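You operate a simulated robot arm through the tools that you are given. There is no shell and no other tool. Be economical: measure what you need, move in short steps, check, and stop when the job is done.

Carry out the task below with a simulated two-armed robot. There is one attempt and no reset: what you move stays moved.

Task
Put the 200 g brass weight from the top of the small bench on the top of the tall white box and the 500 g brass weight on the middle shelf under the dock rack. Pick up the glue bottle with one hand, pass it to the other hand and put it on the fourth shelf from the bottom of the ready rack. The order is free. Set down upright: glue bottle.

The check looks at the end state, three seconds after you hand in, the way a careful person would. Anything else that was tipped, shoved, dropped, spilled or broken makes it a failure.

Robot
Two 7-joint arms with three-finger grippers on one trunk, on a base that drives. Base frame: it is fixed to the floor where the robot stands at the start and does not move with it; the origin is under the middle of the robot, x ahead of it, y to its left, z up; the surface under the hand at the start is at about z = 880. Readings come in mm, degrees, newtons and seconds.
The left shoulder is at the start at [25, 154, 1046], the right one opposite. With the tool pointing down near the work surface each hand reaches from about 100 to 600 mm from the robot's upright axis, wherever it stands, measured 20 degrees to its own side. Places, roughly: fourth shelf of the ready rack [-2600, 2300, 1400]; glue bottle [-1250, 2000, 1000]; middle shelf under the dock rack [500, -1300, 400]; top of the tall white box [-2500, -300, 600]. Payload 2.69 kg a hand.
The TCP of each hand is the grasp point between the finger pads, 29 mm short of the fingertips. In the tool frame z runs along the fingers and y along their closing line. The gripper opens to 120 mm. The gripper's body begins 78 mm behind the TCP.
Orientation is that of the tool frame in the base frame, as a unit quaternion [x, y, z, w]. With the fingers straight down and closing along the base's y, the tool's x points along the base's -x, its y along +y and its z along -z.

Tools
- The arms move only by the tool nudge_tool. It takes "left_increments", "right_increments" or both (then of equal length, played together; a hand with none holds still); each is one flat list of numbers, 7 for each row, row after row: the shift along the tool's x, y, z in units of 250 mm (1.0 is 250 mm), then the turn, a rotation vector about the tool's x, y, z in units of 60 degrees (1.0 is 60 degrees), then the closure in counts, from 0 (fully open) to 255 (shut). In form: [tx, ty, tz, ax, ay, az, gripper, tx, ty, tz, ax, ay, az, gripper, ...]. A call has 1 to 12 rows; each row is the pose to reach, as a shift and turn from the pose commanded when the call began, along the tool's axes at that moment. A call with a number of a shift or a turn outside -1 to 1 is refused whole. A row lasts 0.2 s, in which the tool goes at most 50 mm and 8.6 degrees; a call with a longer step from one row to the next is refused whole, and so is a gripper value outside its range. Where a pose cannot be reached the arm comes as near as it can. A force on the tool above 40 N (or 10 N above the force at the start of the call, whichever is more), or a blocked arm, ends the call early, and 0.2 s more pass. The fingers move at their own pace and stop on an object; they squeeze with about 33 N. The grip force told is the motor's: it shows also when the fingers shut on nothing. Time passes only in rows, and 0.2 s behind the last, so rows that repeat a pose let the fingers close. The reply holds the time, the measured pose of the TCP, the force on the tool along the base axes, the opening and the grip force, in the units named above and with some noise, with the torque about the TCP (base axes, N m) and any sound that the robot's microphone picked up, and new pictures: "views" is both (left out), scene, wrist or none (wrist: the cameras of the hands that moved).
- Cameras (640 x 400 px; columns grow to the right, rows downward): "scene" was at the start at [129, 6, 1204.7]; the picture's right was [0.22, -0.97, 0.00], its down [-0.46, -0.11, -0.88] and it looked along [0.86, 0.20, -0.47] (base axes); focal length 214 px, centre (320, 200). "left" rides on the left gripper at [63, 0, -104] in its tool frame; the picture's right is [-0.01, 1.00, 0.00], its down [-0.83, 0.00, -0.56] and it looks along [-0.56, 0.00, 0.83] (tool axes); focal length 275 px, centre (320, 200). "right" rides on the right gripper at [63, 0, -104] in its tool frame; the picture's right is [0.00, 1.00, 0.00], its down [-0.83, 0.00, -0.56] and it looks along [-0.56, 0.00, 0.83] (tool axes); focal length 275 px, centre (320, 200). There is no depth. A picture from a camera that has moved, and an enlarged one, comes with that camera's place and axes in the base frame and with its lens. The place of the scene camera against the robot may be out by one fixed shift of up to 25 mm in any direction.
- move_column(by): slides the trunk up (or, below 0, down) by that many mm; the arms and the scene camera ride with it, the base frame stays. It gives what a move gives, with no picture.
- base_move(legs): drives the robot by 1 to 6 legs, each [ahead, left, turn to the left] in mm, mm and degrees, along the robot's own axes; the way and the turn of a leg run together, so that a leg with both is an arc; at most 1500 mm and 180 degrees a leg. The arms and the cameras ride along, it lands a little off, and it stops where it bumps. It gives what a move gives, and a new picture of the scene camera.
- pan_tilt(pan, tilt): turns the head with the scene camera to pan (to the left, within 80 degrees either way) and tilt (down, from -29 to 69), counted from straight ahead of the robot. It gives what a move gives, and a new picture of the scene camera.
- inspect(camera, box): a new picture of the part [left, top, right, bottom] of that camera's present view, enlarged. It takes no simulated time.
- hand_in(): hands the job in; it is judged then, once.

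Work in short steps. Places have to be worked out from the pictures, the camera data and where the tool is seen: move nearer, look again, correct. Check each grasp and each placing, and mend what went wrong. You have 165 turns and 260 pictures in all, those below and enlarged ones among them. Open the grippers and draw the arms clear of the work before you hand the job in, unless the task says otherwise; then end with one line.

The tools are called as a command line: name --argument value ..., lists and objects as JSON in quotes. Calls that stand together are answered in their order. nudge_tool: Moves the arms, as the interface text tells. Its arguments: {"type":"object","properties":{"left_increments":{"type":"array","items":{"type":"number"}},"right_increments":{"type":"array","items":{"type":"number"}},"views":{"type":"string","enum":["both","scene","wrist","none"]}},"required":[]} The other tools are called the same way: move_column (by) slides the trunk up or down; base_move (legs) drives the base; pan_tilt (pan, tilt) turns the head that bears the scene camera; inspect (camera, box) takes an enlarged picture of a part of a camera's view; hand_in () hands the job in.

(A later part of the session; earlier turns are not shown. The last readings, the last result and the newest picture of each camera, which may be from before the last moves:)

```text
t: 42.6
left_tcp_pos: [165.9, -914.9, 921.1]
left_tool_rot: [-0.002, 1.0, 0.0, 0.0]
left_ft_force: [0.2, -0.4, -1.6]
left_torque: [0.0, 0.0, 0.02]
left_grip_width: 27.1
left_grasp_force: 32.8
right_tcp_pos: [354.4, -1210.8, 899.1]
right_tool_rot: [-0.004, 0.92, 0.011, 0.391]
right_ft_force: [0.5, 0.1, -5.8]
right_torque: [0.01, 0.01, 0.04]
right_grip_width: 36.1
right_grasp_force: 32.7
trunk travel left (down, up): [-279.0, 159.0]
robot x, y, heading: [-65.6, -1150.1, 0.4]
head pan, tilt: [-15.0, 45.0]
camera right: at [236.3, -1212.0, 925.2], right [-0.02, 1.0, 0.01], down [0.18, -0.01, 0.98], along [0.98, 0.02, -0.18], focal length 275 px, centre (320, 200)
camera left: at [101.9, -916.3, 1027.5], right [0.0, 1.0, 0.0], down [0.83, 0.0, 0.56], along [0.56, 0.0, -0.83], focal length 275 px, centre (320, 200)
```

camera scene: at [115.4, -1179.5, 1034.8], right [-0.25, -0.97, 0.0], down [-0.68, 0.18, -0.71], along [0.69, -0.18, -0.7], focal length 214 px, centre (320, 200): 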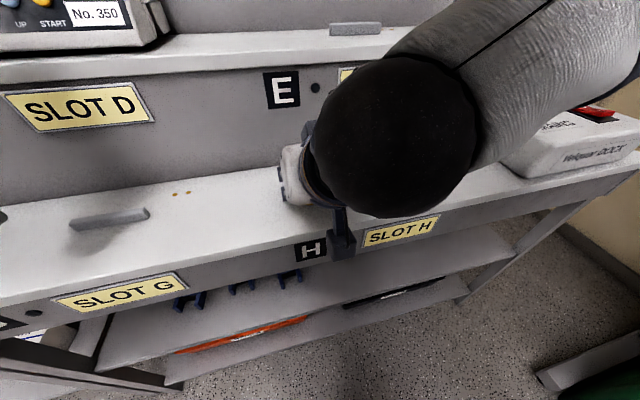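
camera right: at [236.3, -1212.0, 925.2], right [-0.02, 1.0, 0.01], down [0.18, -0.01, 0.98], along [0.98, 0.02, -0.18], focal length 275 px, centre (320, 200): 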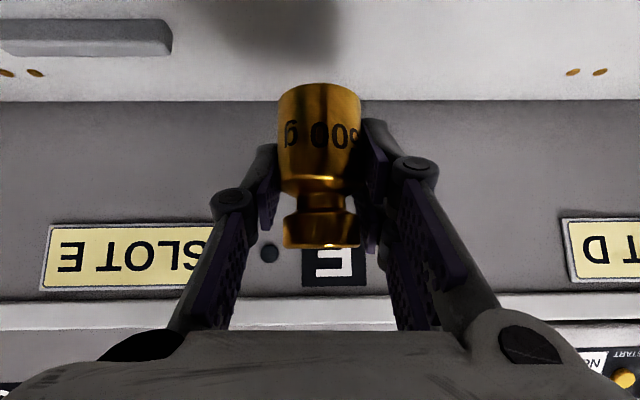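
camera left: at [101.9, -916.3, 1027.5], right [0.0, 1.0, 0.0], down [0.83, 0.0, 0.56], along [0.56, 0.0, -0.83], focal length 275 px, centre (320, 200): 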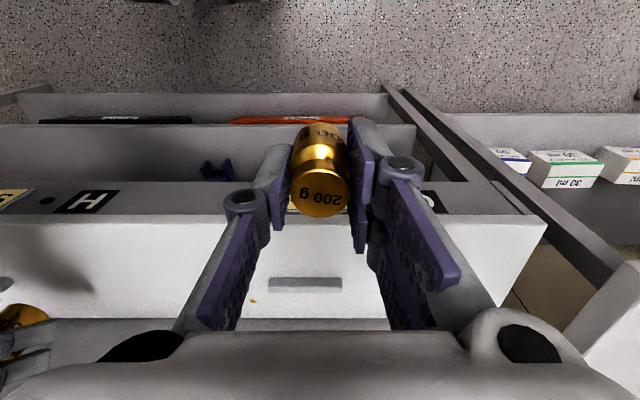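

Deck edge x≈290; wrist view puts the middle shelf at z≈455 with the fascia bottom at ≈708. Back off 250 mm and lower the trunk.

base_move --legs '[[-250, 0, 0]]'

move_column --by -270

pan_tilt --pan 0 --tilt 25

```text
t: 44.4
left_tcp_pos: [-83.8, -916.8, 922.6]
left_tool_rot: [-0.002, 1.0, -0.001, 0.0]
left_ft_force: [-0.1, -0.5, -2.4]
left_torque: [-0.04, -0.03, -0.01]
left_grip_width: 26.9
left_grasp_force: 32.9
right_tcp_pos: [105.3, -1210.0, 898.2]
right_tool_rot: [-0.003, 0.92, 0.011, 0.391]
right_ft_force: [-0.4, 0.5, -4.6]
right_torque: [0.01, -0.02, -0.02]
right_grip_width: 36.0
right_grasp_force: 32.5
trunk travel left (down, up): [-279.0, 159.0]
robot x, y, heading: [-311.5, -1154.9, 0.5]
head pan, tilt: [-15.0, 45.0]
camera scene: at [-130.0, -1183.2, 1033.6], right [-0.25, -0.97, 0.0], down [-0.68, 0.18, -0.71], along [0.68, -0.18, -0.71], focal length 214 px, centre (320, 200)
```

scene: 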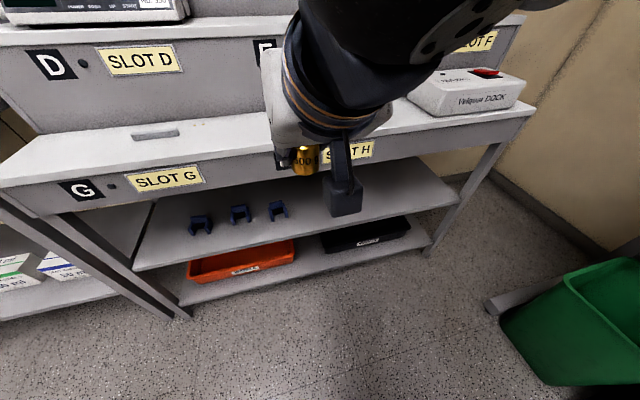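

```text
t: 46.6
left_tcp_pos: [-75.4, -916.8, 676.5]
left_tool_rot: [-0.002, 1.0, -0.001, -0.012]
left_ft_force: [-0.6, -0.4, -2.7]
left_torque: [0.01, -0.05, 0.01]
left_grip_width: 26.9
left_grasp_force: 32.8
right_tcp_pos: [121.0, -1239.3, 614.0]
right_tool_rot: [0.027, 0.937, -0.056, 0.343]
right_ft_force: [-0.2, 0.6, -4.4]
right_torque: [0.04, 0.0, 0.03]
right_grip_width: 36.0
right_grasp_force: 33.5
trunk travel left (down, up): [-36.0, 402.0]
robot x, y, heading: [-310.7, -1148.9, 0.2]
head pan, tilt: [-15.0, 45.0]
stopped: the arm was blocked; the commanded pose is now the measured one
```

```text
t: 47.5
left_tcp_pos: [-75.7, -917.0, 676.6]
left_tool_rot: [-0.002, 1.0, -0.001, -0.012]
left_ft_force: [-0.3, 0.1, -1.5]
left_torque: [0.0, 0.01, 0.0]
left_grip_width: 26.7
left_grasp_force: 32.8
right_tcp_pos: [122.5, -1237.8, 616.9]
right_tool_rot: [0.028, 0.936, -0.053, 0.346]
right_ft_force: [-0.2, -0.1, -4.4]
right_torque: [-0.04, -0.02, 0.01]
right_grip_width: 35.9
right_grasp_force: 32.6
trunk travel left (down, up): [-36.0, 402.0]
robot x, y, heading: [-310.5, -1151.0, 0.4]
head pan, tilt: [0.0, 25.0]
camera scene: at [-37.1, -1166.3, 800.9], right [-0.04, -1.0, 0.0], down [-0.44, 0.02, -0.9], along [0.9, -0.04, -0.44], focal length 214 px, centre (320, 200)
```

scene: 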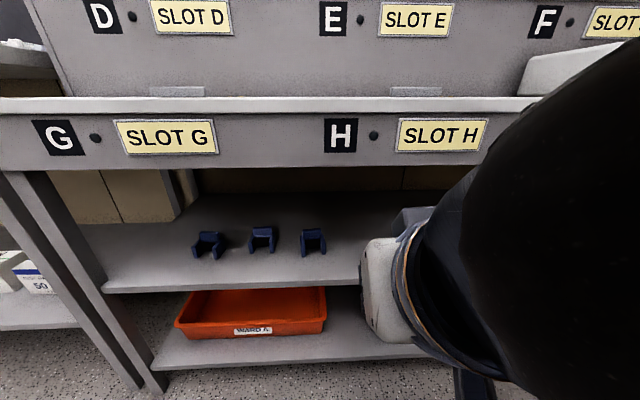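

The trunk stopped at −36 with the right arm blocked (elbow on the robot itself) and slightly tilted the hand. Raise the trunk 110 mm, then I'll reach further forward and restore orientation.

move_column --by 110

```text
t: 48.9
left_tcp_pos: [-76.1, -917.4, 787.1]
left_tool_rot: [-0.003, 1.0, -0.002, -0.013]
left_ft_force: [-0.1, 0.2, -1.9]
left_torque: [-0.02, -0.03, -0.01]
left_grip_width: 27.0
left_grasp_force: 32.8
right_tcp_pos: [121.8, -1238.6, 726.4]
right_tool_rot: [0.027, 0.936, -0.053, 0.347]
right_ft_force: [-0.4, 1.2, -4.4]
right_torque: [0.01, 0.0, 0.02]
right_grip_width: 36.0
right_grasp_force: 32.8
trunk travel left (down, up): [-146.0, 292.0]
robot x, y, heading: [-313.9, -1150.0, 0.5]
head pan, tilt: [0.0, 25.0]
```

Now reach the right hand forward and down (to about x 232, y −1300, z 560), restoring the pitch orientation.

nudge_tool --right_increments '[0, 0, 0.04, -0.068, -0.045, -0.004, 255, 0.02, -0.05, 0.2, -0.136, -0.091, -0.008, 255, 0.04, -0.1, 0.36, -0.136, -0.091, -0.008, 255, 0.06, -0.15, 0.52, -0.136, -0.091, -0.008, 255, 0.08, -0.2, 0.67, -0.136, -0.091, -0.008, 255, 0.1, -0.24, 0.79, -0.136, -0.091, -0.008, 255, 0.1, -0.24, 0.79, -0.136, -0.091, -0.008, 255]' --views "both"

```text
t: 50.5
left_tcp_pos: [-75.5, -916.7, 787.5]
left_tool_rot: [-0.003, 1.0, -0.001, -0.012]
left_ft_force: [-0.3, 0.6, -2.0]
left_torque: [0.02, 0.0, -0.03]
left_grip_width: 26.9
left_grasp_force: 33.0
right_tcp_pos: [225.6, -1321.1, 565.8]
right_tool_rot: [-0.004, 0.92, 0.009, 0.391]
right_ft_force: [-0.4, 1.4, -4.4]
right_torque: [-0.01, 0.01, 0.0]
right_grip_width: 36.4
right_grasp_force: 32.8
trunk travel left (down, up): [-146.0, 292.0]
robot x, y, heading: [-311.1, -1148.9, 0.3]
head pan, tilt: [0.0, 25.0]
camera scene: at [-77.7, -1162.0, 926.2], right [0.01, -1.0, 0.0], down [-0.42, 0.0, -0.91], along [0.91, 0.0, -0.42], focal length 214 px, centre (320, 200)
camera right: at [106.6, -1324.3, 591.7], right [-0.02, 1.0, 0.01], down [0.18, -0.01, 0.98], along [0.98, 0.02, -0.18], focal length 275 px, centre (320, 200)
```

scene: 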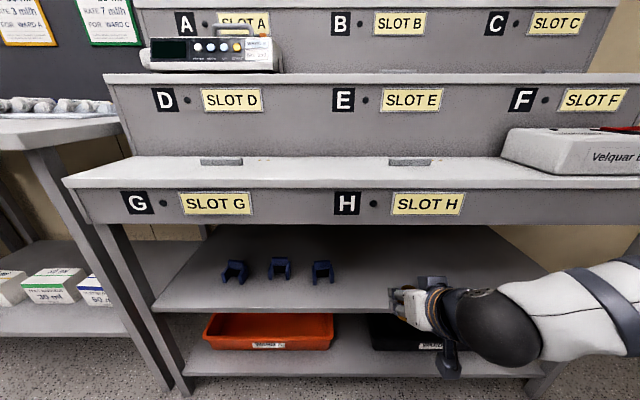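
right: 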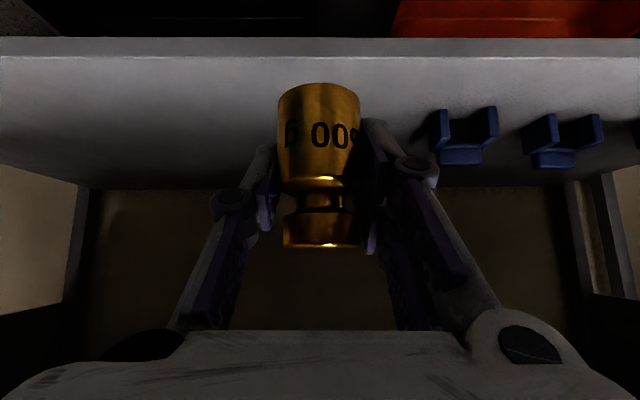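

The middle shelf is clear at this y; its front edge comes out at z≈450. Drive 120 mm forward so that the weight hangs about 55 mm inside the edge.

base_move --legs '[[122, 0, 0]]'

inspect --camera "right" --box '[0, 0, 640, 400]'

```text
t: 51.7
left_tcp_pos: [45.9, -916.9, 786.5]
left_tool_rot: [-0.002, 1.0, -0.001, -0.012]
left_ft_force: [0.2, -0.2, -1.5]
left_torque: [0.03, 0.01, -0.02]
left_grip_width: 27.2
left_grasp_force: 33.3
right_tcp_pos: [346.4, -1321.6, 565.8]
right_tool_rot: [-0.005, 0.92, 0.011, 0.391]
right_ft_force: [0.0, -0.5, -4.7]
right_torque: [-0.05, 0.01, 0.0]
right_grip_width: 36.0
right_grasp_force: 32.7
trunk travel left (down, up): [-146.0, 292.0]
robot x, y, heading: [-190.3, -1150.1, 0.5]
head pan, tilt: [0.0, 25.0]
camera scene: at [43.2, -1161.3, 926.1], right [0.01, -1.0, 0.0], down [-0.42, 0.0, -0.91], along [0.91, 0.0, -0.42], focal length 214 px, centre (320, 200)
```

scene: 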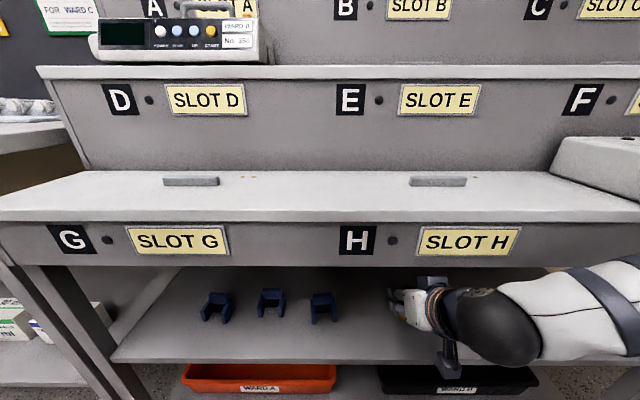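

```text
1.00 times, centred on (320, 200) of right (not enlarged: the box is as wide or as high as the picture)
camera zoom: at [227.3, -1323.2, 592.1], right [-0.02, 1.0, 0.01], down [0.18, -0.01, 0.98], along [0.98, 0.02, -0.18], focal length 275 px, centre (320, 200)
```

zoom: 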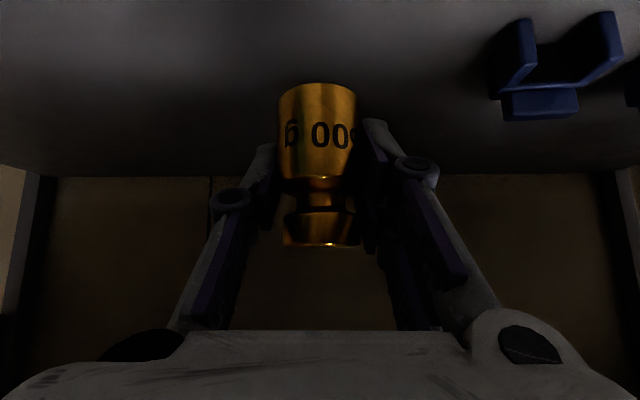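

Descend in fine steps until the shelf is touched.

nudge_tool --right_increments '[0.0575, 0, 0.0556, 0, 0, 0, 255, 0.115, 0, 0.111, 0, 0, 0, 255, 0.144, 0, 0.139, 0, 0, 0, 255, 0.155, 0, 0.15, 0, 0, 0, 255, 0.164, 0, 0.158, 0, 0, 0, 255, 0.1726, 0, 0.1668, 0, 0, 0, 255, 0.181, 0, 0.175, 0, 0, 0, 255, 0.19, 0, 0.1835, 0, 0, 0, 255, 0.198, 0, 0.192, 0, 0, 0, 255, 0.207, 0, 0.2, 0, 0, 0, 255, 0.216, 0, 0.2085, 0, 0, 0, 255, 0.224, 0, 0.217, 0, 0, 0, 255]' --views "wrist"

```text
t: 54.3
left_tcp_pos: [46.3, -916.5, 786.3]
left_tool_rot: [-0.002, 1.0, -0.001, -0.012]
left_ft_force: [-0.2, -0.4, -1.5]
left_torque: [0.05, -0.01, 0.02]
left_grip_width: 27.0
left_grasp_force: 33.8
right_tcp_pos: [344.8, -1319.6, 487.5]
right_tool_rot: [-0.005, 0.92, 0.01, 0.391]
right_ft_force: [-0.1, -0.6, -5.1]
right_torque: [0.0, 0.01, -0.02]
right_grip_width: 35.9
right_grasp_force: 32.8
trunk travel left (down, up): [-146.0, 292.0]
robot x, y, heading: [-193.0, -1148.3, 0.3]
head pan, tilt: [0.0, 25.0]
camera right: at [227.3, -1321.9, 514.1], right [-0.02, 1.0, 0.01], down [0.18, -0.01, 0.98], along [0.98, 0.02, -0.18], focal length 275 px, centre (320, 200)
```

right: 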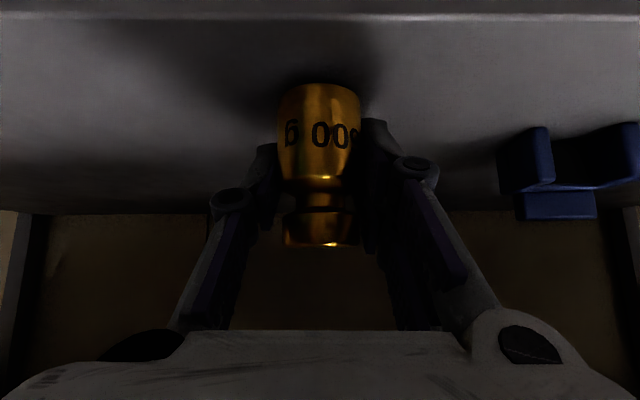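

No contact yet; edge now triangulates to z≈430. Continue down in 3 mm steps.

nudge_tool --right_increments '[0.0086, 0, 0.0083, 0, 0, 0, 255, 0.0173, 0, 0.0167, 0, 0, 0, 255, 0.0259, 0, 0.025, 0, 0, 0, 255, 0.0345, 0, 0.0334, 0, 0, 0, 255, 0.0431, 0, 0.0417, 0, 0, 0, 255, 0.0518, 0, 0.05, 0, 0, 0, 255, 0.0604, 0, 0.0584, 0, 0, 0, 255, 0.069, 0, 0.0667, 0, 0, 0, 255, 0.0776, 0, 0.075, 0, 0, 0, 255, 0.0863, 0, 0.0834, 0, 0, 0, 255, 0.095, 0, 0.0917, 0, 0, 0, 255, 0.1035, 0, 0.1, 0, 0, 0, 255]' --views "wrist"

```text
t: 55.8
left_tcp_pos: [43.9, -916.6, 786.4]
left_tool_rot: [-0.001, 1.0, -0.001, -0.011]
left_ft_force: [-1.2, 0.0, -2.6]
left_torque: [-0.03, -0.05, -0.02]
left_grip_width: 27.2
left_grasp_force: 32.9
right_tcp_pos: [349.4, -1318.6, 475.8]
right_tool_rot: [-0.004, 0.917, 0.012, 0.398]
right_ft_force: [-3.2, -0.1, 16.9]
right_torque: [0.05, 0.36, 0.05]
right_grip_width: 36.3
right_grasp_force: 32.7
trunk travel left (down, up): [-146.0, 292.0]
robot x, y, heading: [-191.2, -1147.8, -0.0]
head pan, tilt: [0.0, 25.0]
stopped in row 7 (right hand): the force on the tool passed its limit at 44 N (the readings are from after the stop); the commanded pose is now the measured one
camera right: at [230.0, -1320.7, 500.0], right [-0.02, 1.0, 0.01], down [0.16, -0.01, 0.99], along [0.99, 0.02, -0.16], focal length 275 px, centre (320, 200)
```

right: 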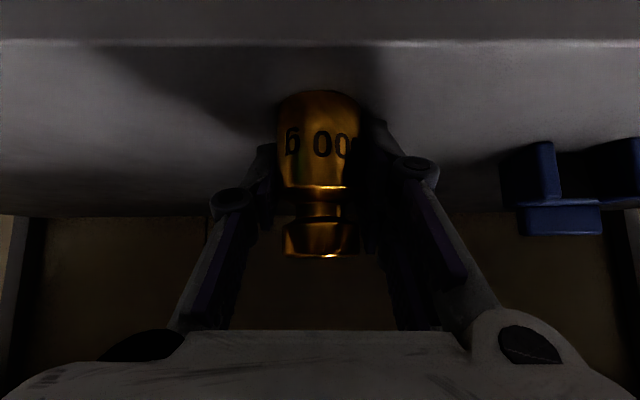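

Contact at TCP z≈476 (shelf ≈428). Relax 2 mm, open, then withdraw back along the finger axis.

nudge_tool --right_increments '[-0.005, 0, -0.005, 0, 0, 0, 255, -0.005, 0, -0.005, 0, 0, 0, 180, -0.005, 0, -0.005, 0, 0, 0, 120, -0.005, 0, -0.005, 0, 0, 0, 60, -0.005, 0, -0.005, 0, 0, 0, 60]' --views "wrist"

```text
t: 57.0
left_tcp_pos: [44.5, -916.9, 786.3]
left_tool_rot: [-0.003, 1.0, -0.001, -0.012]
left_ft_force: [1.0, 0.5, -1.6]
left_torque: [-0.02, -0.06, 0.01]
left_grip_width: 27.0
left_grasp_force: 33.3
right_tcp_pos: [347.5, -1318.0, 473.4]
right_tool_rot: [-0.004, 0.918, 0.011, 0.397]
right_ft_force: [0.1, 0.1, 0.1]
right_torque: [0.02, -0.04, 0.01]
right_grip_width: 92.0
right_grasp_force: 0.0
trunk travel left (down, up): [-146.0, 292.0]
robot x, y, heading: [-188.3, -1142.9, 0.4]
head pan, tilt: [0.0, 25.0]
camera right: at [229.2, -1321.5, 499.7], right [-0.02, 1.0, 0.01], down [0.17, -0.01, 0.99], along [0.99, 0.02, -0.17], focal length 275 px, centre (320, 200)
```

right: 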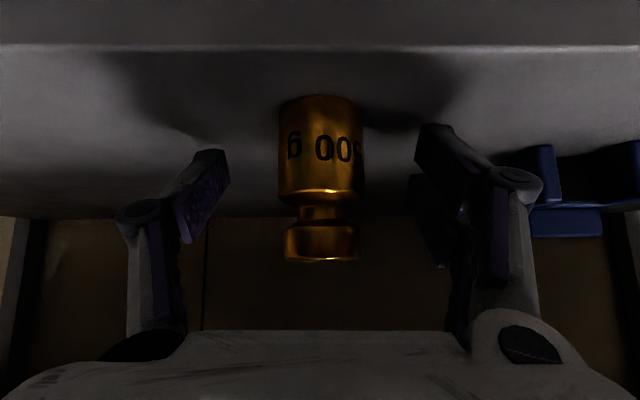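

Released and standing upright well inside the edge. Withdraw the hand along its axis.

nudge_tool --right_increments '[0, 0, -0.15, 0, 0, 0, 60, 0, 0, -0.32, 0, 0, 0, 60, 0, 0, -0.5, 0, 0, 0, 60, 0, 0, -0.65, 0, 0, 0, 60, 0, 0, -0.65, 0, 0, 0, 60]' --views "both"

```text
t: 58.2
left_tcp_pos: [44.8, -916.3, 785.9]
left_tool_rot: [-0.002, 1.0, -0.001, -0.012]
left_ft_force: [0.7, -0.1, -2.4]
left_torque: [-0.03, -0.01, 0.02]
left_grip_width: 26.8
left_grasp_force: 33.0
right_tcp_pos: [280.1, -1313.0, 571.6]
right_tool_rot: [-0.004, 0.918, 0.011, 0.396]
right_ft_force: [-0.3, 0.6, 0.3]
right_torque: [0.0, 0.01, -0.02]
right_grip_width: 91.7
right_grasp_force: 0.1
right hand out of reach, approached as far as the arm can: row 3, 4, 5
trunk travel left (down, up): [-146.0, 292.0]
robot x, y, heading: [-190.0, -1146.9, 0.2]
head pan, tilt: [0.0, 25.0]
camera scene: at [42.7, -1161.3, 926.2], right [0.01, -1.0, 0.0], down [-0.42, 0.0, -0.91], along [0.91, 0.0, -0.42], focal length 214 px, centre (320, 200)
camera right: at [160.7, -1313.9, 597.5], right [-0.02, 1.0, 0.01], down [0.17, -0.01, 0.99], along [0.99, 0.02, -0.17], focal length 275 px, centre (320, 200)
```

scene: 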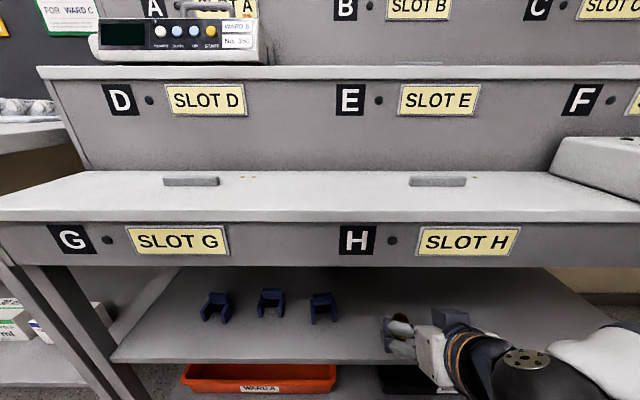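
right: 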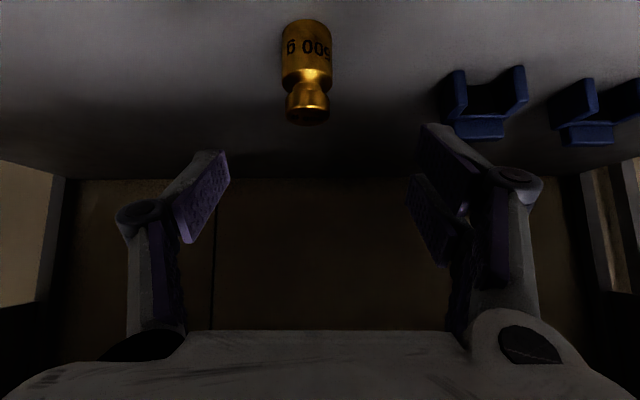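

500 g stands fine. Back away, raise the trunk, then turn around to view the rest of the room.

base_move --legs '[[-550, 0, 0]]'

move_column --by 270

base_move --legs '[[0, 0, 90]]'

base_move --legs '[[0, 0, 75]]'

```text
t: 61.4
left_tcp_pos: [-505.5, -919.0, 786.8]
left_tool_rot: [-0.005, 1.0, -0.001, -0.013]
left_ft_force: [-0.2, 0.2, -3.2]
left_torque: [0.01, -0.02, -0.01]
left_grip_width: 27.0
left_grasp_force: 32.8
right_tcp_pos: [-267.1, -1312.8, 570.8]
right_tool_rot: [-0.006, 0.918, 0.011, 0.395]
right_ft_force: [-0.2, -0.3, 0.8]
right_torque: [0.03, 0.0, 0.02]
right_grip_width: 91.9
right_grasp_force: 0.1
trunk travel left (down, up): [-146.0, 292.0]
robot x, y, heading: [-735.9, -1153.3, 0.6]
head pan, tilt: [0.0, 25.0]
camera scene: at [-505.2, -1164.3, 926.2], right [0.01, -1.0, 0.0], down [-0.42, 0.0, -0.91], along [0.91, 0.01, -0.42], focal length 214 px, centre (320, 200)
```

scene: 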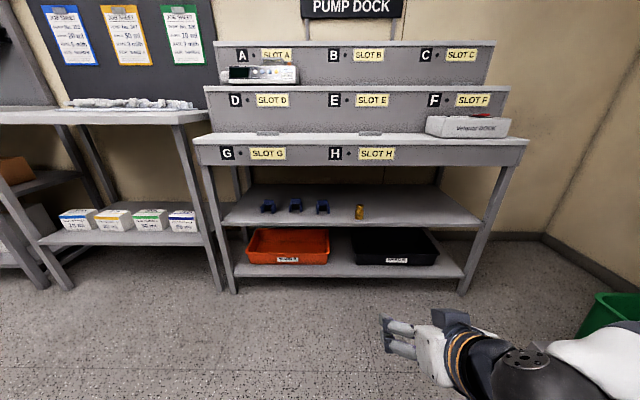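

```text
t: 64.1
left_tcp_pos: [-502.9, -920.7, 1057.8]
left_tool_rot: [-0.005, 1.0, 0.0, -0.012]
left_ft_force: [-0.2, 0.2, -2.4]
left_torque: [0.05, 0.03, -0.01]
left_grip_width: 26.7
left_grasp_force: 33.6
right_tcp_pos: [-268.4, -1313.6, 840.5]
right_tool_rot: [-0.007, 0.919, 0.012, 0.394]
right_ft_force: [-0.1, 0.8, 0.2]
right_torque: [0.01, -0.01, 0.04]
right_grip_width: 91.6
right_grasp_force: 0.0
trunk travel left (down, up): [-416.0, 22.0]
robot x, y, heading: [-734.4, -1154.8, 0.6]
head pan, tilt: [0.0, 25.0]
```

```text
t: 68.3
left_tcp_pos: [-969.0, -916.9, 1057.7]
left_tool_rot: [-0.707, 0.707, -0.01, -0.007]
left_ft_force: [-0.5, 0.7, -1.4]
left_torque: [-0.02, -0.01, 0.02]
left_grip_width: 26.9
left_grasp_force: 33.3
right_tcp_pos: [-572.3, -686.3, 840.8]
right_tool_rot: [0.651, -0.648, -0.287, -0.273]
right_ft_force: [0.6, -0.1, -0.1]
right_torque: [-0.02, 0.0, -0.01]
right_grip_width: 91.6
right_grasp_force: 0.0
trunk travel left (down, up): [-416.0, 22.0]
robot x, y, heading: [-734.7, -1155.0, 89.8]
head pan, tilt: [0.0, 25.0]
camera scene: at [-734.3, -1045.4, 1218.3], right [1.0, 0.0, 0.0], down [0.0, -0.42, -0.91], along [0.0, 0.91, -0.42], focal length 214 px, centre (320, 200)
```

scene: 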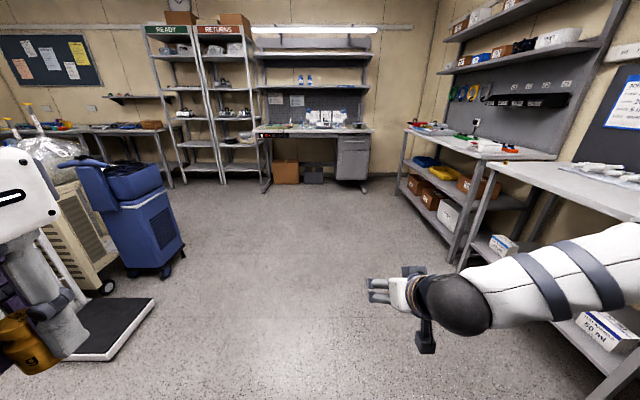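

```text
t: 72.0
left_tcp_pos: [-1024.0, -1313.7, 1056.7]
left_tool_rot: [0.991, -0.131, 0.012, 0.001]
left_ft_force: [-0.7, -0.5, -2.9]
left_torque: [0.03, 0.0, 0.02]
left_grip_width: 26.9
left_grasp_force: 33.1
right_tcp_pos: [-1146.9, -871.8, 842.0]
right_tool_rot: [0.911, -0.118, -0.393, -0.041]
right_ft_force: [0.4, 0.2, -0.4]
right_torque: [0.05, -0.02, -0.03]
right_grip_width: 91.9
right_grasp_force: 0.0
trunk travel left (down, up): [-416.0, 22.0]
robot x, y, heading: [-739.3, -1153.2, 165.1]
head pan, tilt: [0.0, 25.0]
camera scene: at [-851.7, -1135.5, 1218.3], right [0.26, 0.97, 0.0], down [0.41, -0.11, -0.91], along [-0.88, 0.23, -0.42], focal length 214 px, centre (320, 200)
```

scene: 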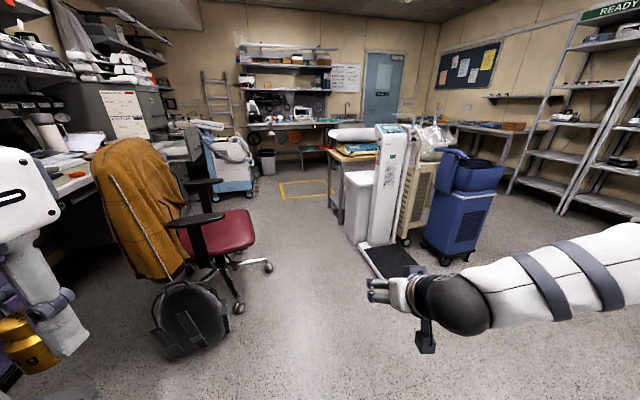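

The tall white box is the one at px (358,190), left of the platform scale, and matches [-2500, −300, 600]. Straighten and raise the empty right hand, then drive 900 mm toward it.

nudge_tool --right_increments '[-0.09, 0, -0.09, 0, 0.13, 0, 0, -0.19, 0, -0.18, 0, 0.26, 0, 0, -0.29, 0, -0.28, 0, 0.39, 0, 0, -0.39, 0, -0.37, 0, 0.52, 0, 0, -0.48, 0, -0.46, 0, 0.65, 0, 0, -0.575, 0, -0.556, 0, 0.77, 0, 0, -0.575, 0, -0.556, 0, 0.77, 0, 0]' --views "none"

base_move --legs '[[900, 0, 0]]'

pan_tilt --pan -20 --tilt 40

```text
t: 73.5
left_tcp_pos: [-1024.6, -1313.3, 1056.8]
left_tool_rot: [0.991, -0.131, 0.012, 0.001]
left_ft_force: [-0.2, -0.9, -2.3]
left_torque: [-0.01, -0.01, 0.02]
left_grip_width: 27.0
left_grasp_force: 33.1
right_tcp_pos: [-1143.5, -870.1, 1041.7]
right_tool_rot: [0.992, -0.125, -0.004, 0.008]
right_ft_force: [0.1, 0.4, 0.9]
right_torque: [-0.01, 0.01, -0.03]
right_grip_width: 120.1
right_grasp_force: 0.1
trunk travel left (down, up): [-416.0, 22.0]
robot x, y, heading: [-736.9, -1154.5, 165.0]
head pan, tilt: [0.0, 25.0]
```

```text
t: 78.3
left_tcp_pos: [-1896.2, -1086.8, 1056.2]
left_tool_rot: [0.992, -0.126, 0.013, 0.0]
left_ft_force: [0.4, 0.2, -1.6]
left_torque: [0.01, 0.02, 0.01]
left_grip_width: 26.8
left_grasp_force: 32.9
right_tcp_pos: [-2017.7, -642.6, 1040.3]
right_tool_rot: [0.993, -0.121, -0.004, 0.009]
right_ft_force: [-0.3, -0.8, 0.3]
right_torque: [0.0, 0.04, -0.01]
right_grip_width: 120.1
right_grasp_force: 0.0
trunk travel left (down, up): [-416.0, 22.0]
robot x, y, heading: [-1609.0, -925.8, 165.6]
head pan, tilt: [0.0, 25.0]
camera scene: at [-1724.9, -906.3, 1218.2], right [0.25, 0.97, 0.0], down [0.41, -0.11, -0.91], along [-0.88, 0.23, -0.42], focal length 214 px, centre (320, 200)
```

scene: 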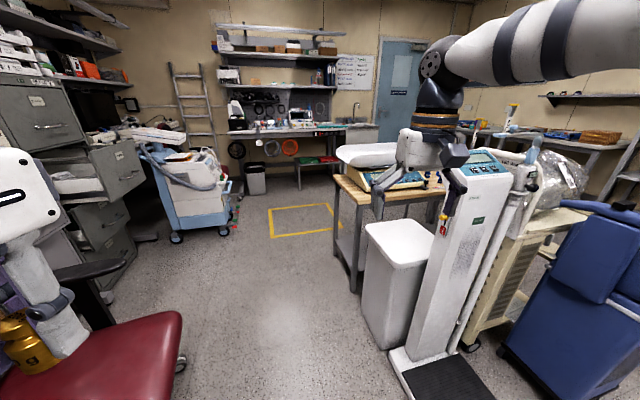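

```text
t: 79.1
left_tcp_pos: [-1895.7, -1087.2, 1057.7]
left_tool_rot: [0.992, -0.127, 0.012, 0.0]
left_ft_force: [-0.8, 0.1, -1.5]
left_torque: [-0.02, 0.01, -0.01]
left_grip_width: 27.0
left_grasp_force: 32.9
right_tcp_pos: [-2017.5, -641.2, 1041.6]
right_tool_rot: [0.993, -0.12, -0.006, 0.009]
right_ft_force: [-0.3, -0.5, 0.4]
right_torque: [0.0, -0.01, -0.01]
right_grip_width: 120.0
right_grasp_force: 0.0
trunk travel left (down, up): [-416.0, 22.0]
robot x, y, heading: [-1612.5, -922.3, 165.3]
head pan, tilt: [-20.0, 40.0]
camera scene: at [-1705.6, -881.3, 1195.0], right [0.57, 0.82, 0.0], down [0.53, -0.36, -0.77], along [-0.63, 0.43, -0.64], focal length 214 px, centre (320, 200)
```

scene: 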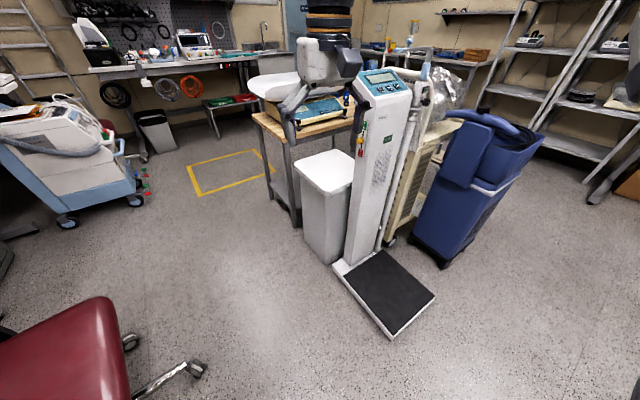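

The box top is about (−2475, −310), z≈615, ~250 mm wide, with the scale column to its right. I retract the right hand, turn to face +y, and slide left in front of the box.

nudge_tool --right_increments '[0.18, 0, 0, 0, 0, 0, 0, 0.36, 0, 0, 0, 0, 0, 0, 0.54, 0, 0, 0, 0, 0, 0, 0.72, 0, 0, 0, 0, 0, 0, 0.88, 0, 0, 0, 0, 0, 0, 0.88, 0, 0, 0, 0, 0, 0]' --views "none"

base_move --legs '[[0, 0, -75.3], [0, 815, 0]]'

pan_tilt --pan 0 --tilt 40

```text
t: 80.5
left_tcp_pos: [-1895.9, -1087.5, 1056.5]
left_tool_rot: [0.992, -0.126, 0.012, 0.001]
left_ft_force: [-0.2, 0.3, -0.7]
left_torque: [0.02, 0.0, 0.01]
left_grip_width: 26.9
left_grasp_force: 32.6
right_tcp_pos: [-1804.4, -696.3, 1040.2]
right_tool_rot: [0.993, -0.121, -0.005, 0.008]
right_ft_force: [-0.6, 0.0, 0.4]
right_torque: [0.01, -0.01, 0.01]
right_grip_width: 120.0
right_grasp_force: 0.0
trunk travel left (down, up): [-416.0, 22.0]
robot x, y, heading: [-1608.6, -922.9, 165.4]
head pan, tilt: [-20.0, 40.0]
```

```text
t: 88.0
left_tcp_pos: [-2354.4, -681.4, 1056.8]
left_tool_rot: [-0.704, 0.71, -0.011, -0.008]
left_ft_force: [0.1, -0.4, -2.0]
left_torque: [0.0, -0.03, 0.0]
left_grip_width: 27.1
left_grasp_force: 33.5
right_tcp_pos: [-1952.1, -673.6, 1040.1]
right_tool_rot: [-0.707, 0.707, 0.007, -0.004]
right_ft_force: [0.2, 0.5, -0.9]
right_torque: [0.01, -0.01, -0.02]
right_grip_width: 120.0
right_grasp_force: 0.0
trunk travel left (down, up): [-416.0, 22.0]
robot x, y, heading: [-2122.7, -918.9, 89.5]
head pan, tilt: [-20.0, 40.0]
stopped in leg 2: the robot was blocked; the commanded pose is now the measured one
camera scene: at [-2092.9, -823.4, 1195.0], right [0.94, -0.35, 0.0], down [-0.22, -0.6, -0.77], along [0.27, 0.72, -0.64], focal length 214 px, centre (320, 200)
```

scene: 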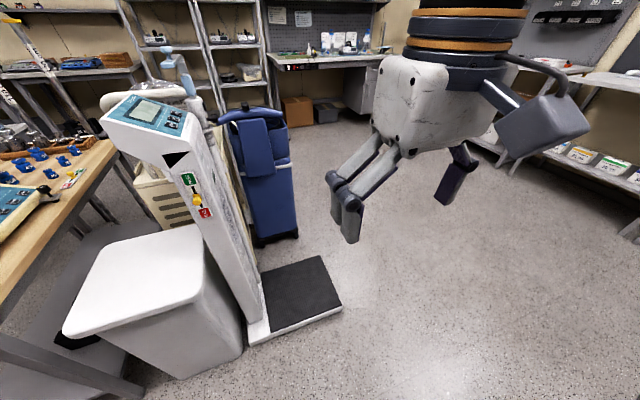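

```text
t: 88.9
left_tcp_pos: [-2352.1, -680.1, 1056.4]
left_tool_rot: [-0.703, 0.711, -0.01, -0.009]
left_ft_force: [0.9, -0.2, -2.2]
left_torque: [-0.02, -0.02, 0.02]
left_grip_width: 26.8
left_grasp_force: 32.9
right_tcp_pos: [-1949.9, -674.8, 1040.5]
right_tool_rot: [0.708, -0.706, -0.009, 0.004]
right_ft_force: [-0.4, -0.9, 0.1]
right_torque: [0.03, -0.02, 0.01]
right_grip_width: 120.1
right_grasp_force: 0.1
trunk travel left (down, up): [-416.0, 22.0]
robot x, y, heading: [-2126.7, -920.0, 89.5]
head pan, tilt: [0.0, 40.0]
camera scene: at [-2120.0, -818.0, 1194.9], right [1.0, -0.01, 0.0], down [-0.01, -0.64, -0.77], along [0.01, 0.77, -0.64], focal length 214 px, centre (320, 200)
```

scene: 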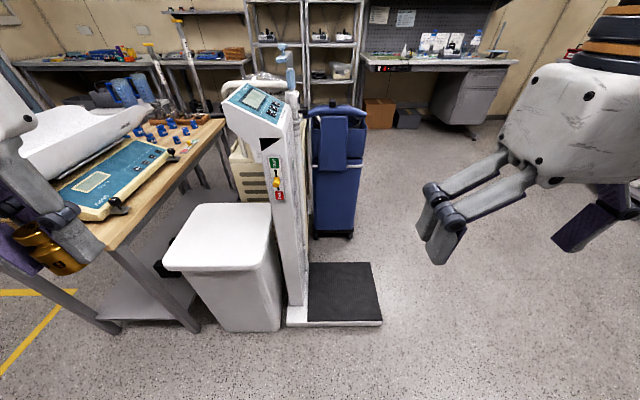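

The base stopped against something on the left, likely the chair's foot. Look that way before moving.

pan_tilt --pan 80 --tilt 55

```text
t: 90.4
left_tcp_pos: [-2351.9, -679.9, 1057.0]
left_tool_rot: [-0.703, 0.711, -0.009, -0.007]
left_ft_force: [-0.3, 0.0, -2.4]
left_torque: [0.02, 0.01, -0.01]
left_grip_width: 27.0
left_grasp_force: 33.1
right_tcp_pos: [-1950.2, -673.2, 1040.1]
right_tool_rot: [0.708, -0.707, -0.008, 0.004]
right_ft_force: [-0.6, -0.4, -0.8]
right_torque: [0.0, -0.04, 0.01]
right_grip_width: 120.3
right_grasp_force: 0.1
trunk travel left (down, up): [-416.0, 22.0]
robot x, y, heading: [-2124.0, -922.0, 89.2]
head pan, tilt: [80.0, 55.0]
camera scene: at [-2191.7, -889.7, 1174.3], right [0.18, 0.98, 0.0], down [0.81, -0.15, -0.57], along [-0.56, 0.11, -0.82], focal length 214 px, centre (320, 200)
```

scene: 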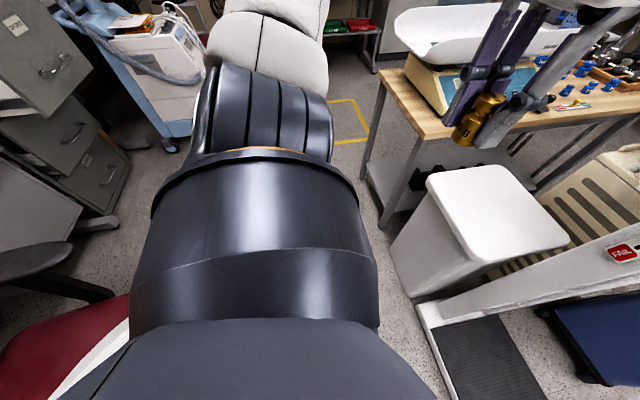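

It was most likely the chair's castor behind-left. Ease away to the right, go forward past it, then slide left; the table here is low (z≈670), so raised hands clear it.

base_move --legs '[[0, -50, 0], [140, 0, 0], [0, 200, 0]]'

pan_tilt --pan 0 --tilt 55

```text
t: 94.2
left_tcp_pos: [-2499.8, -538.9, 1057.5]
left_tool_rot: [-0.703, 0.712, -0.009, -0.007]
left_ft_force: [-0.9, -0.5, -2.0]
left_torque: [-0.02, 0.0, -0.01]
left_grip_width: 26.9
left_grasp_force: 32.7
right_tcp_pos: [-2100.6, -534.4, 1040.2]
right_tool_rot: [-0.706, 0.708, 0.009, -0.004]
right_ft_force: [-0.4, 0.0, -0.1]
right_torque: [0.04, -0.02, 0.0]
right_grip_width: 120.1
right_grasp_force: 0.0
trunk travel left (down, up): [-416.0, 22.0]
robot x, y, heading: [-2278.4, -775.0, 89.5]
head pan, tilt: [80.0, 55.0]
camera scene: at [-2340.8, -749.3, 1174.2], right [0.18, 0.98, 0.0], down [0.81, -0.15, -0.57], along [-0.56, 0.11, -0.82], focal length 214 px, centre (320, 200)
```

scene: 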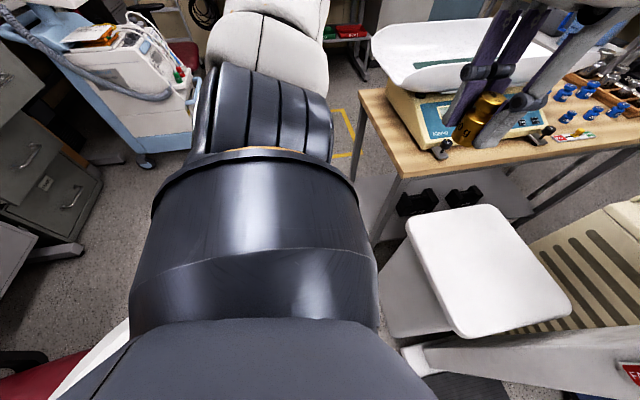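

```text
t: 95.7
left_tcp_pos: [-2500.5, -539.8, 1057.9]
left_tool_rot: [-0.703, 0.711, -0.009, -0.008]
left_ft_force: [0.2, 0.9, -1.8]
left_torque: [0.02, -0.01, -0.02]
left_grip_width: 27.0
left_grasp_force: 32.8
right_tcp_pos: [-2098.7, -534.3, 1039.8]
right_tool_rot: [0.707, -0.707, -0.008, 0.004]
right_ft_force: [0.7, -0.2, 0.5]
right_torque: [0.01, -0.01, 0.01]
right_grip_width: 119.9
right_grasp_force: 0.0
trunk travel left (down, up): [-416.0, 22.0]
robot x, y, heading: [-2270.1, -782.0, 89.3]
head pan, tilt: [0.0, 55.0]
camera scene: at [-2268.9, -690.5, 1174.2], right [1.0, -0.01, 0.0], down [-0.01, -0.82, -0.57], along [0.01, 0.57, -0.82], focal length 214 px, centre (320, 200)
```

scene: 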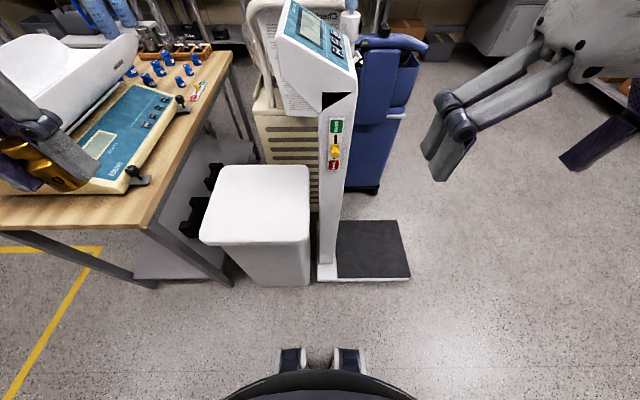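

Box top spans about x −2620…−2305, y −450…−145. The left hand goes 228 mm forward to above it, staying high.

nudge_tool --left_increments '[-0.18, 0, 0, 0, 0, 0, 255, -0.37, -0.02, 0, 0, 0, 0, 255, -0.56, -0.04, 0, 0, 0, 0, 255, -0.74, -0.06, 0, 0, 0, 0, 255, -0.912, -0.08, 0, 0, 0, 0, 255, -0.912, -0.08, 0, 0, 0, 0, 255]' --views "both"

```text
t: 97.1
left_tcp_pos: [-2477.1, -312.8, 1052.1]
left_tool_rot: [-0.702, 0.712, -0.009, -0.007]
left_ft_force: [-0.3, -0.5, -1.0]
left_torque: [0.04, -0.03, 0.02]
left_grip_width: 27.0
left_grasp_force: 33.0
right_tcp_pos: [-2098.7, -534.8, 1039.8]
right_tool_rot: [-0.707, 0.707, 0.009, -0.003]
right_ft_force: [-0.5, -1.1, -0.1]
right_torque: [-0.01, -0.01, 0.01]
right_grip_width: 120.0
right_grasp_force: 0.1
trunk travel left (down, up): [-416.0, 22.0]
robot x, y, heading: [-2270.6, -780.8, 89.4]
head pan, tilt: [0.0, 55.0]
camera scene: at [-2269.1, -691.1, 1174.4], right [1.0, -0.01, 0.0], down [-0.01, -0.82, -0.57], along [0.01, 0.57, -0.82], focal length 214 px, centre (320, 200)
camera left: at [-2479.9, -374.2, 1158.4], right [-1.0, 0.02, 0.0], down [0.01, 0.84, 0.54], along [0.01, 0.54, -0.84], focal length 275 px, centre (320, 200)
```

scene: 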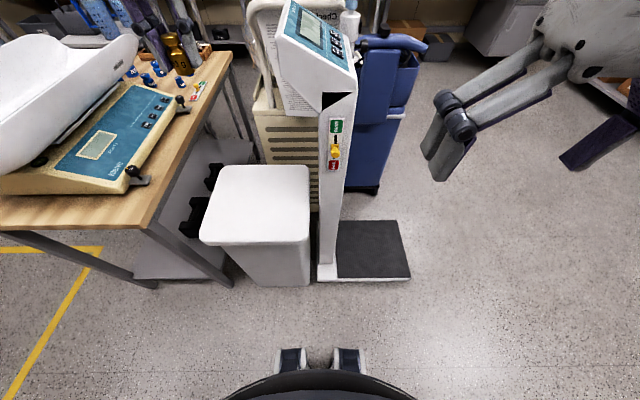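
left: 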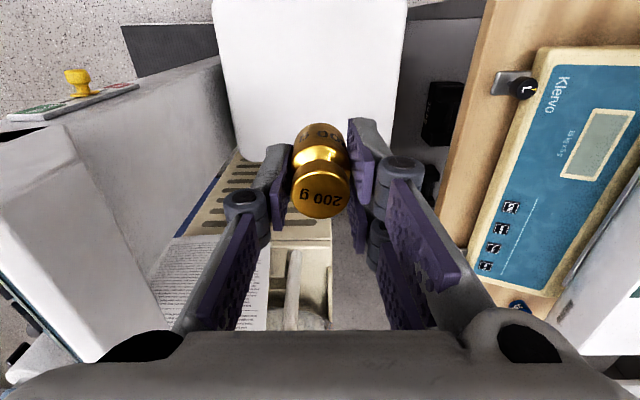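

Wrist view confirms the box top under the hand (centre ≈ −2457, −285). Lower the trunk 250 mm.

move_column --by -250

inspect --camera "left" --box '[0, 0, 640, 400]'

inspect --camera "scene" --box '[0, 0, 640, 400]'

```text
t: 99.7
left_tcp_pos: [-2477.0, -312.4, 802.5]
left_tool_rot: [-0.702, 0.712, -0.009, -0.007]
left_ft_force: [0.1, -0.8, -2.5]
left_torque: [-0.01, 0.01, -0.03]
left_grip_width: 26.8
left_grasp_force: 33.1
right_tcp_pos: [-2099.3, -534.8, 791.1]
right_tool_rot: [-0.707, 0.707, 0.009, -0.004]
right_ft_force: [0.0, 0.5, -0.8]
right_torque: [0.0, -0.01, 0.04]
right_grip_width: 120.2
right_grasp_force: 0.0
trunk travel left (down, up): [-166.0, 272.0]
robot x, y, heading: [-2275.4, -775.9, 89.4]
head pan, tilt: [0.0, 55.0]
```

```text
1.00 times, centred on (320, 200) of left (not enlarged: the box is as wide or as high as the picture)
camera zoom: at [-2480.4, -373.8, 908.4], right [-1.0, 0.02, 0.0], down [0.01, 0.84, 0.54], along [0.01, 0.54, -0.84], focal length 275 px, centre (320, 200)
```

zoom: 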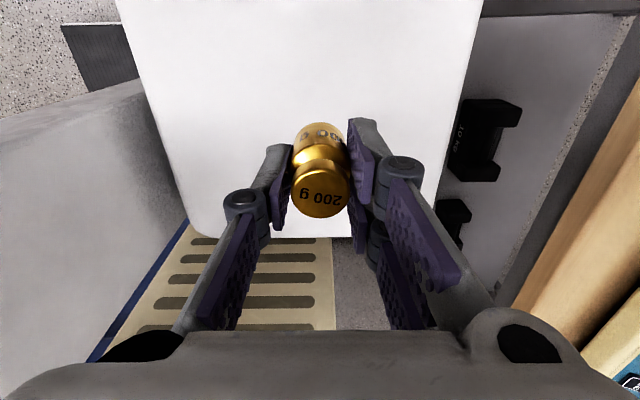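

```text
1.00 times, centred on (320, 200) of scene (not enlarged: the box is as wide or as high as the picture)
camera zoom: at [-2267.7, -590.4, 905.0], right [1.0, -0.01, 0.0], down [-0.01, -0.82, -0.57], along [0.01, 0.57, -0.82], focal length 214 px, centre (320, 200)
```

zoom: 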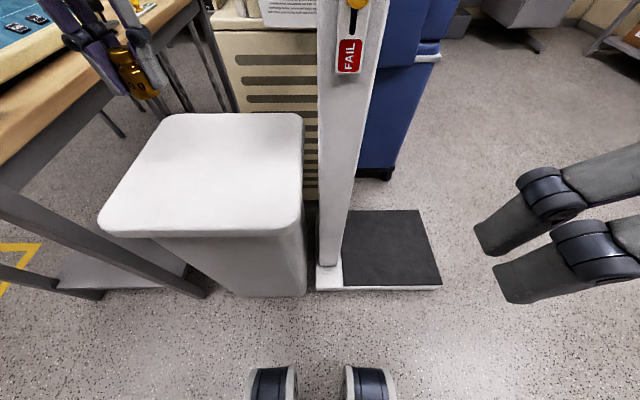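

Box top z≈612 by triangulation. Lower the arm 135 mm, shifting 15 mm further in.

nudge_tool --left_increments '[-0.02, 0, 0.18, 0, 0, 0, 255, -0.04, 0, 0.36, 0, 0, 0, 255, -0.06, 0, 0.5, 0, 0, 0, 255, -0.06, 0, 0.54, 0, 0, 0, 255, -0.06, 0, 0.54, 0, 0, 0, 255]' --views "both"

```text
t: 100.9
left_tcp_pos: [-2477.0, -300.3, 664.8]
left_tool_rot: [-0.703, 0.712, -0.009, -0.008]
left_ft_force: [0.6, -0.7, -1.8]
left_torque: [0.05, -0.01, 0.01]
left_grip_width: 26.8
left_grasp_force: 32.8
right_tcp_pos: [-2099.6, -534.2, 790.5]
right_tool_rot: [-0.706, 0.708, 0.009, -0.004]
right_ft_force: [0.3, -0.4, 0.2]
right_torque: [0.0, -0.04, 0.0]
right_grip_width: 120.1
right_grasp_force: 0.1
trunk travel left (down, up): [-166.0, 272.0]
robot x, y, heading: [-2274.0, -777.4, 89.5]
head pan, tilt: [0.0, 55.0]
camera scene: at [-2267.7, -590.3, 905.0], right [1.0, -0.01, 0.0], down [-0.01, -0.82, -0.57], along [0.01, 0.57, -0.82], focal length 214 px, centre (320, 200)
camera left: at [-2479.3, -361.3, 772.8], right [-1.0, 0.02, 0.0], down [0.01, 0.84, 0.54], along [0.01, 0.54, -0.84], focal length 275 px, centre (320, 200)
```

scene: 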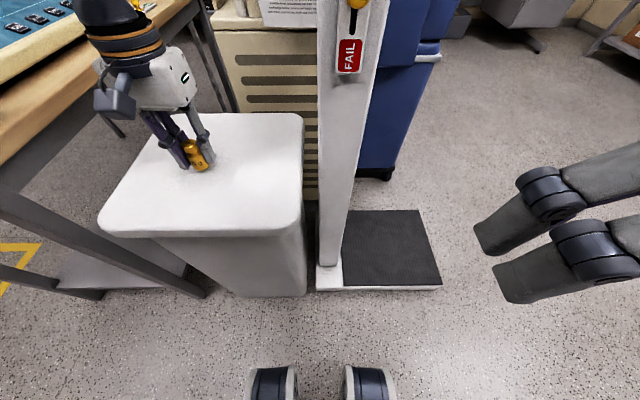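
left: 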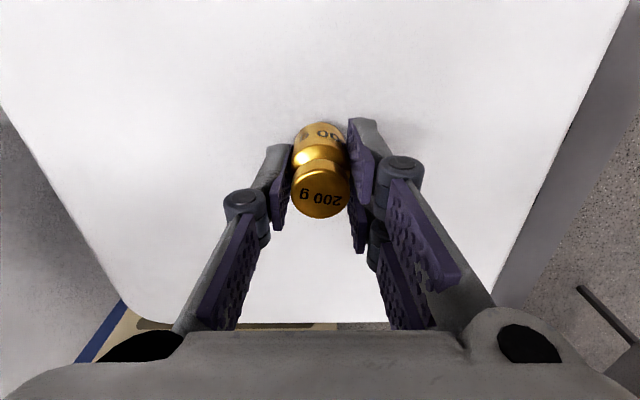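

Over the box, well inside its edges. Fine steps down until contact.

nudge_tool --left_increments '[0, 0, 0.016, 0, 0, 0, 255, 0, 0, 0.03, 0, 0, 0, 255, 0, 0, 0.04, 0, 0, 0, 255, 0, 0, 0.05, 0, 0, 0, 255, 0, 0, 0.06, 0, 0, 0, 255, 0, 0, 0.07, 0, 0, 0, 255, 0, 0, 0.08, 0, 0, 0, 255, 0, 0, 0.09, 0, 0, 0, 255, 0, 0, 0.1, 0, 0, 0, 255, 0, 0, 0.11, 0, 0, 0, 255, 0, 0, 0.12, 0, 0, 0, 255, 0, 0, 0.13, 0, 0, 0, 255]' --views "wrist"

```text
t: 102.7
left_tcp_pos: [-2477.8, -300.0, 649.4]
left_tool_rot: [-0.703, 0.711, -0.006, -0.004]
left_ft_force: [-2.9, -6.6, 17.8]
left_torque: [-0.19, 0.18, 0.01]
left_grip_width: 26.9
left_grasp_force: 33.2
right_tcp_pos: [-2098.6, -535.0, 790.5]
right_tool_rot: [-0.707, 0.707, 0.009, -0.004]
right_ft_force: [-0.6, -1.0, -0.1]
right_torque: [0.05, 0.0, 0.0]
right_grip_width: 119.9
right_grasp_force: 0.0
trunk travel left (down, up): [-166.0, 272.0]
robot x, y, heading: [-2273.8, -777.0, 89.6]
head pan, tilt: [0.0, 55.0]
stopped in row 8 (left hand): the force on the tool passed its limit at 43 N (the readings are from after the stop); the commanded pose is now the measured one
camera left: at [-2479.8, -362.7, 754.8], right [-1.0, 0.02, 0.0], down [0.01, 0.84, 0.54], along [0.01, 0.54, -0.84], focal length 275 px, centre (320, 200)
```

left: 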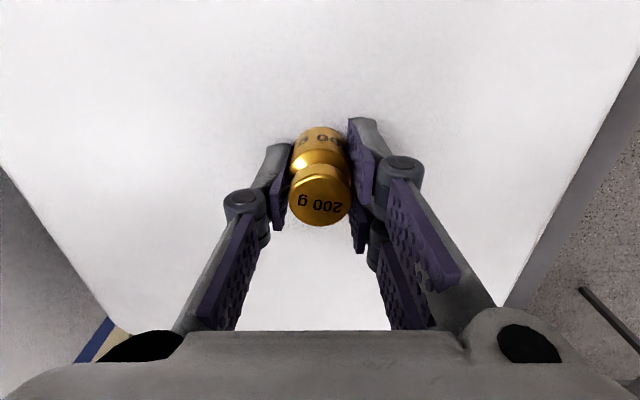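

Contact at TCP z≈649. Relax 1.5 mm, open, and rise.

nudge_tool --left_increments '[0, 0, -0.006, 0, 0, 0, 255, 0, 0, -0.006, 0, 0, 0, 190, 0, 0, -0.006, 0, 0, 0, 120, 0, 0, -0.006, 0, 0, 0, 40, 0, 0, -0.006, 0, 0, 0, 0, 0, 0, -0.12, 0, 0, 0, 0, 0, 0, -0.3, 0, 0, 0, 0, 0, 0, -0.48, 0, 0, 0, 0, 0, 0, -0.6, 0, 0, 0, 0, 0, 0, -0.6, 0, 0, 0, 0]' --views "wrist"

```text
t: 104.9
left_tcp_pos: [-2477.4, -297.1, 796.9]
left_tool_rot: [-0.703, 0.712, -0.007, -0.006]
left_ft_force: [0.6, -0.3, -0.9]
left_torque: [0.03, -0.01, 0.02]
left_grip_width: 120.3
left_grasp_force: 0.2
right_tcp_pos: [-2099.0, -533.8, 790.7]
right_tool_rot: [0.707, -0.707, -0.009, 0.003]
right_ft_force: [0.3, 0.0, -0.2]
right_torque: [0.02, 0.01, 0.02]
right_grip_width: 120.0
right_grasp_force: 0.0
trunk travel left (down, up): [-166.0, 272.0]
robot x, y, heading: [-2275.0, -778.1, 89.3]
head pan, tilt: [0.0, 55.0]
camera left: at [-2479.7, -359.3, 902.9], right [-1.0, 0.02, 0.0], down [0.01, 0.84, 0.54], along [0.01, 0.54, -0.84], focal length 275 px, centre (320, 200)
```

left: 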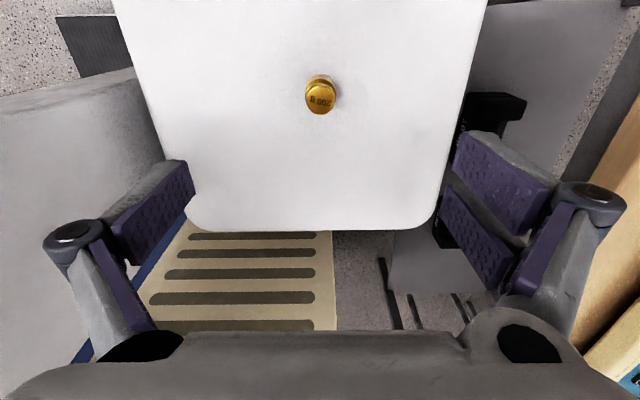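

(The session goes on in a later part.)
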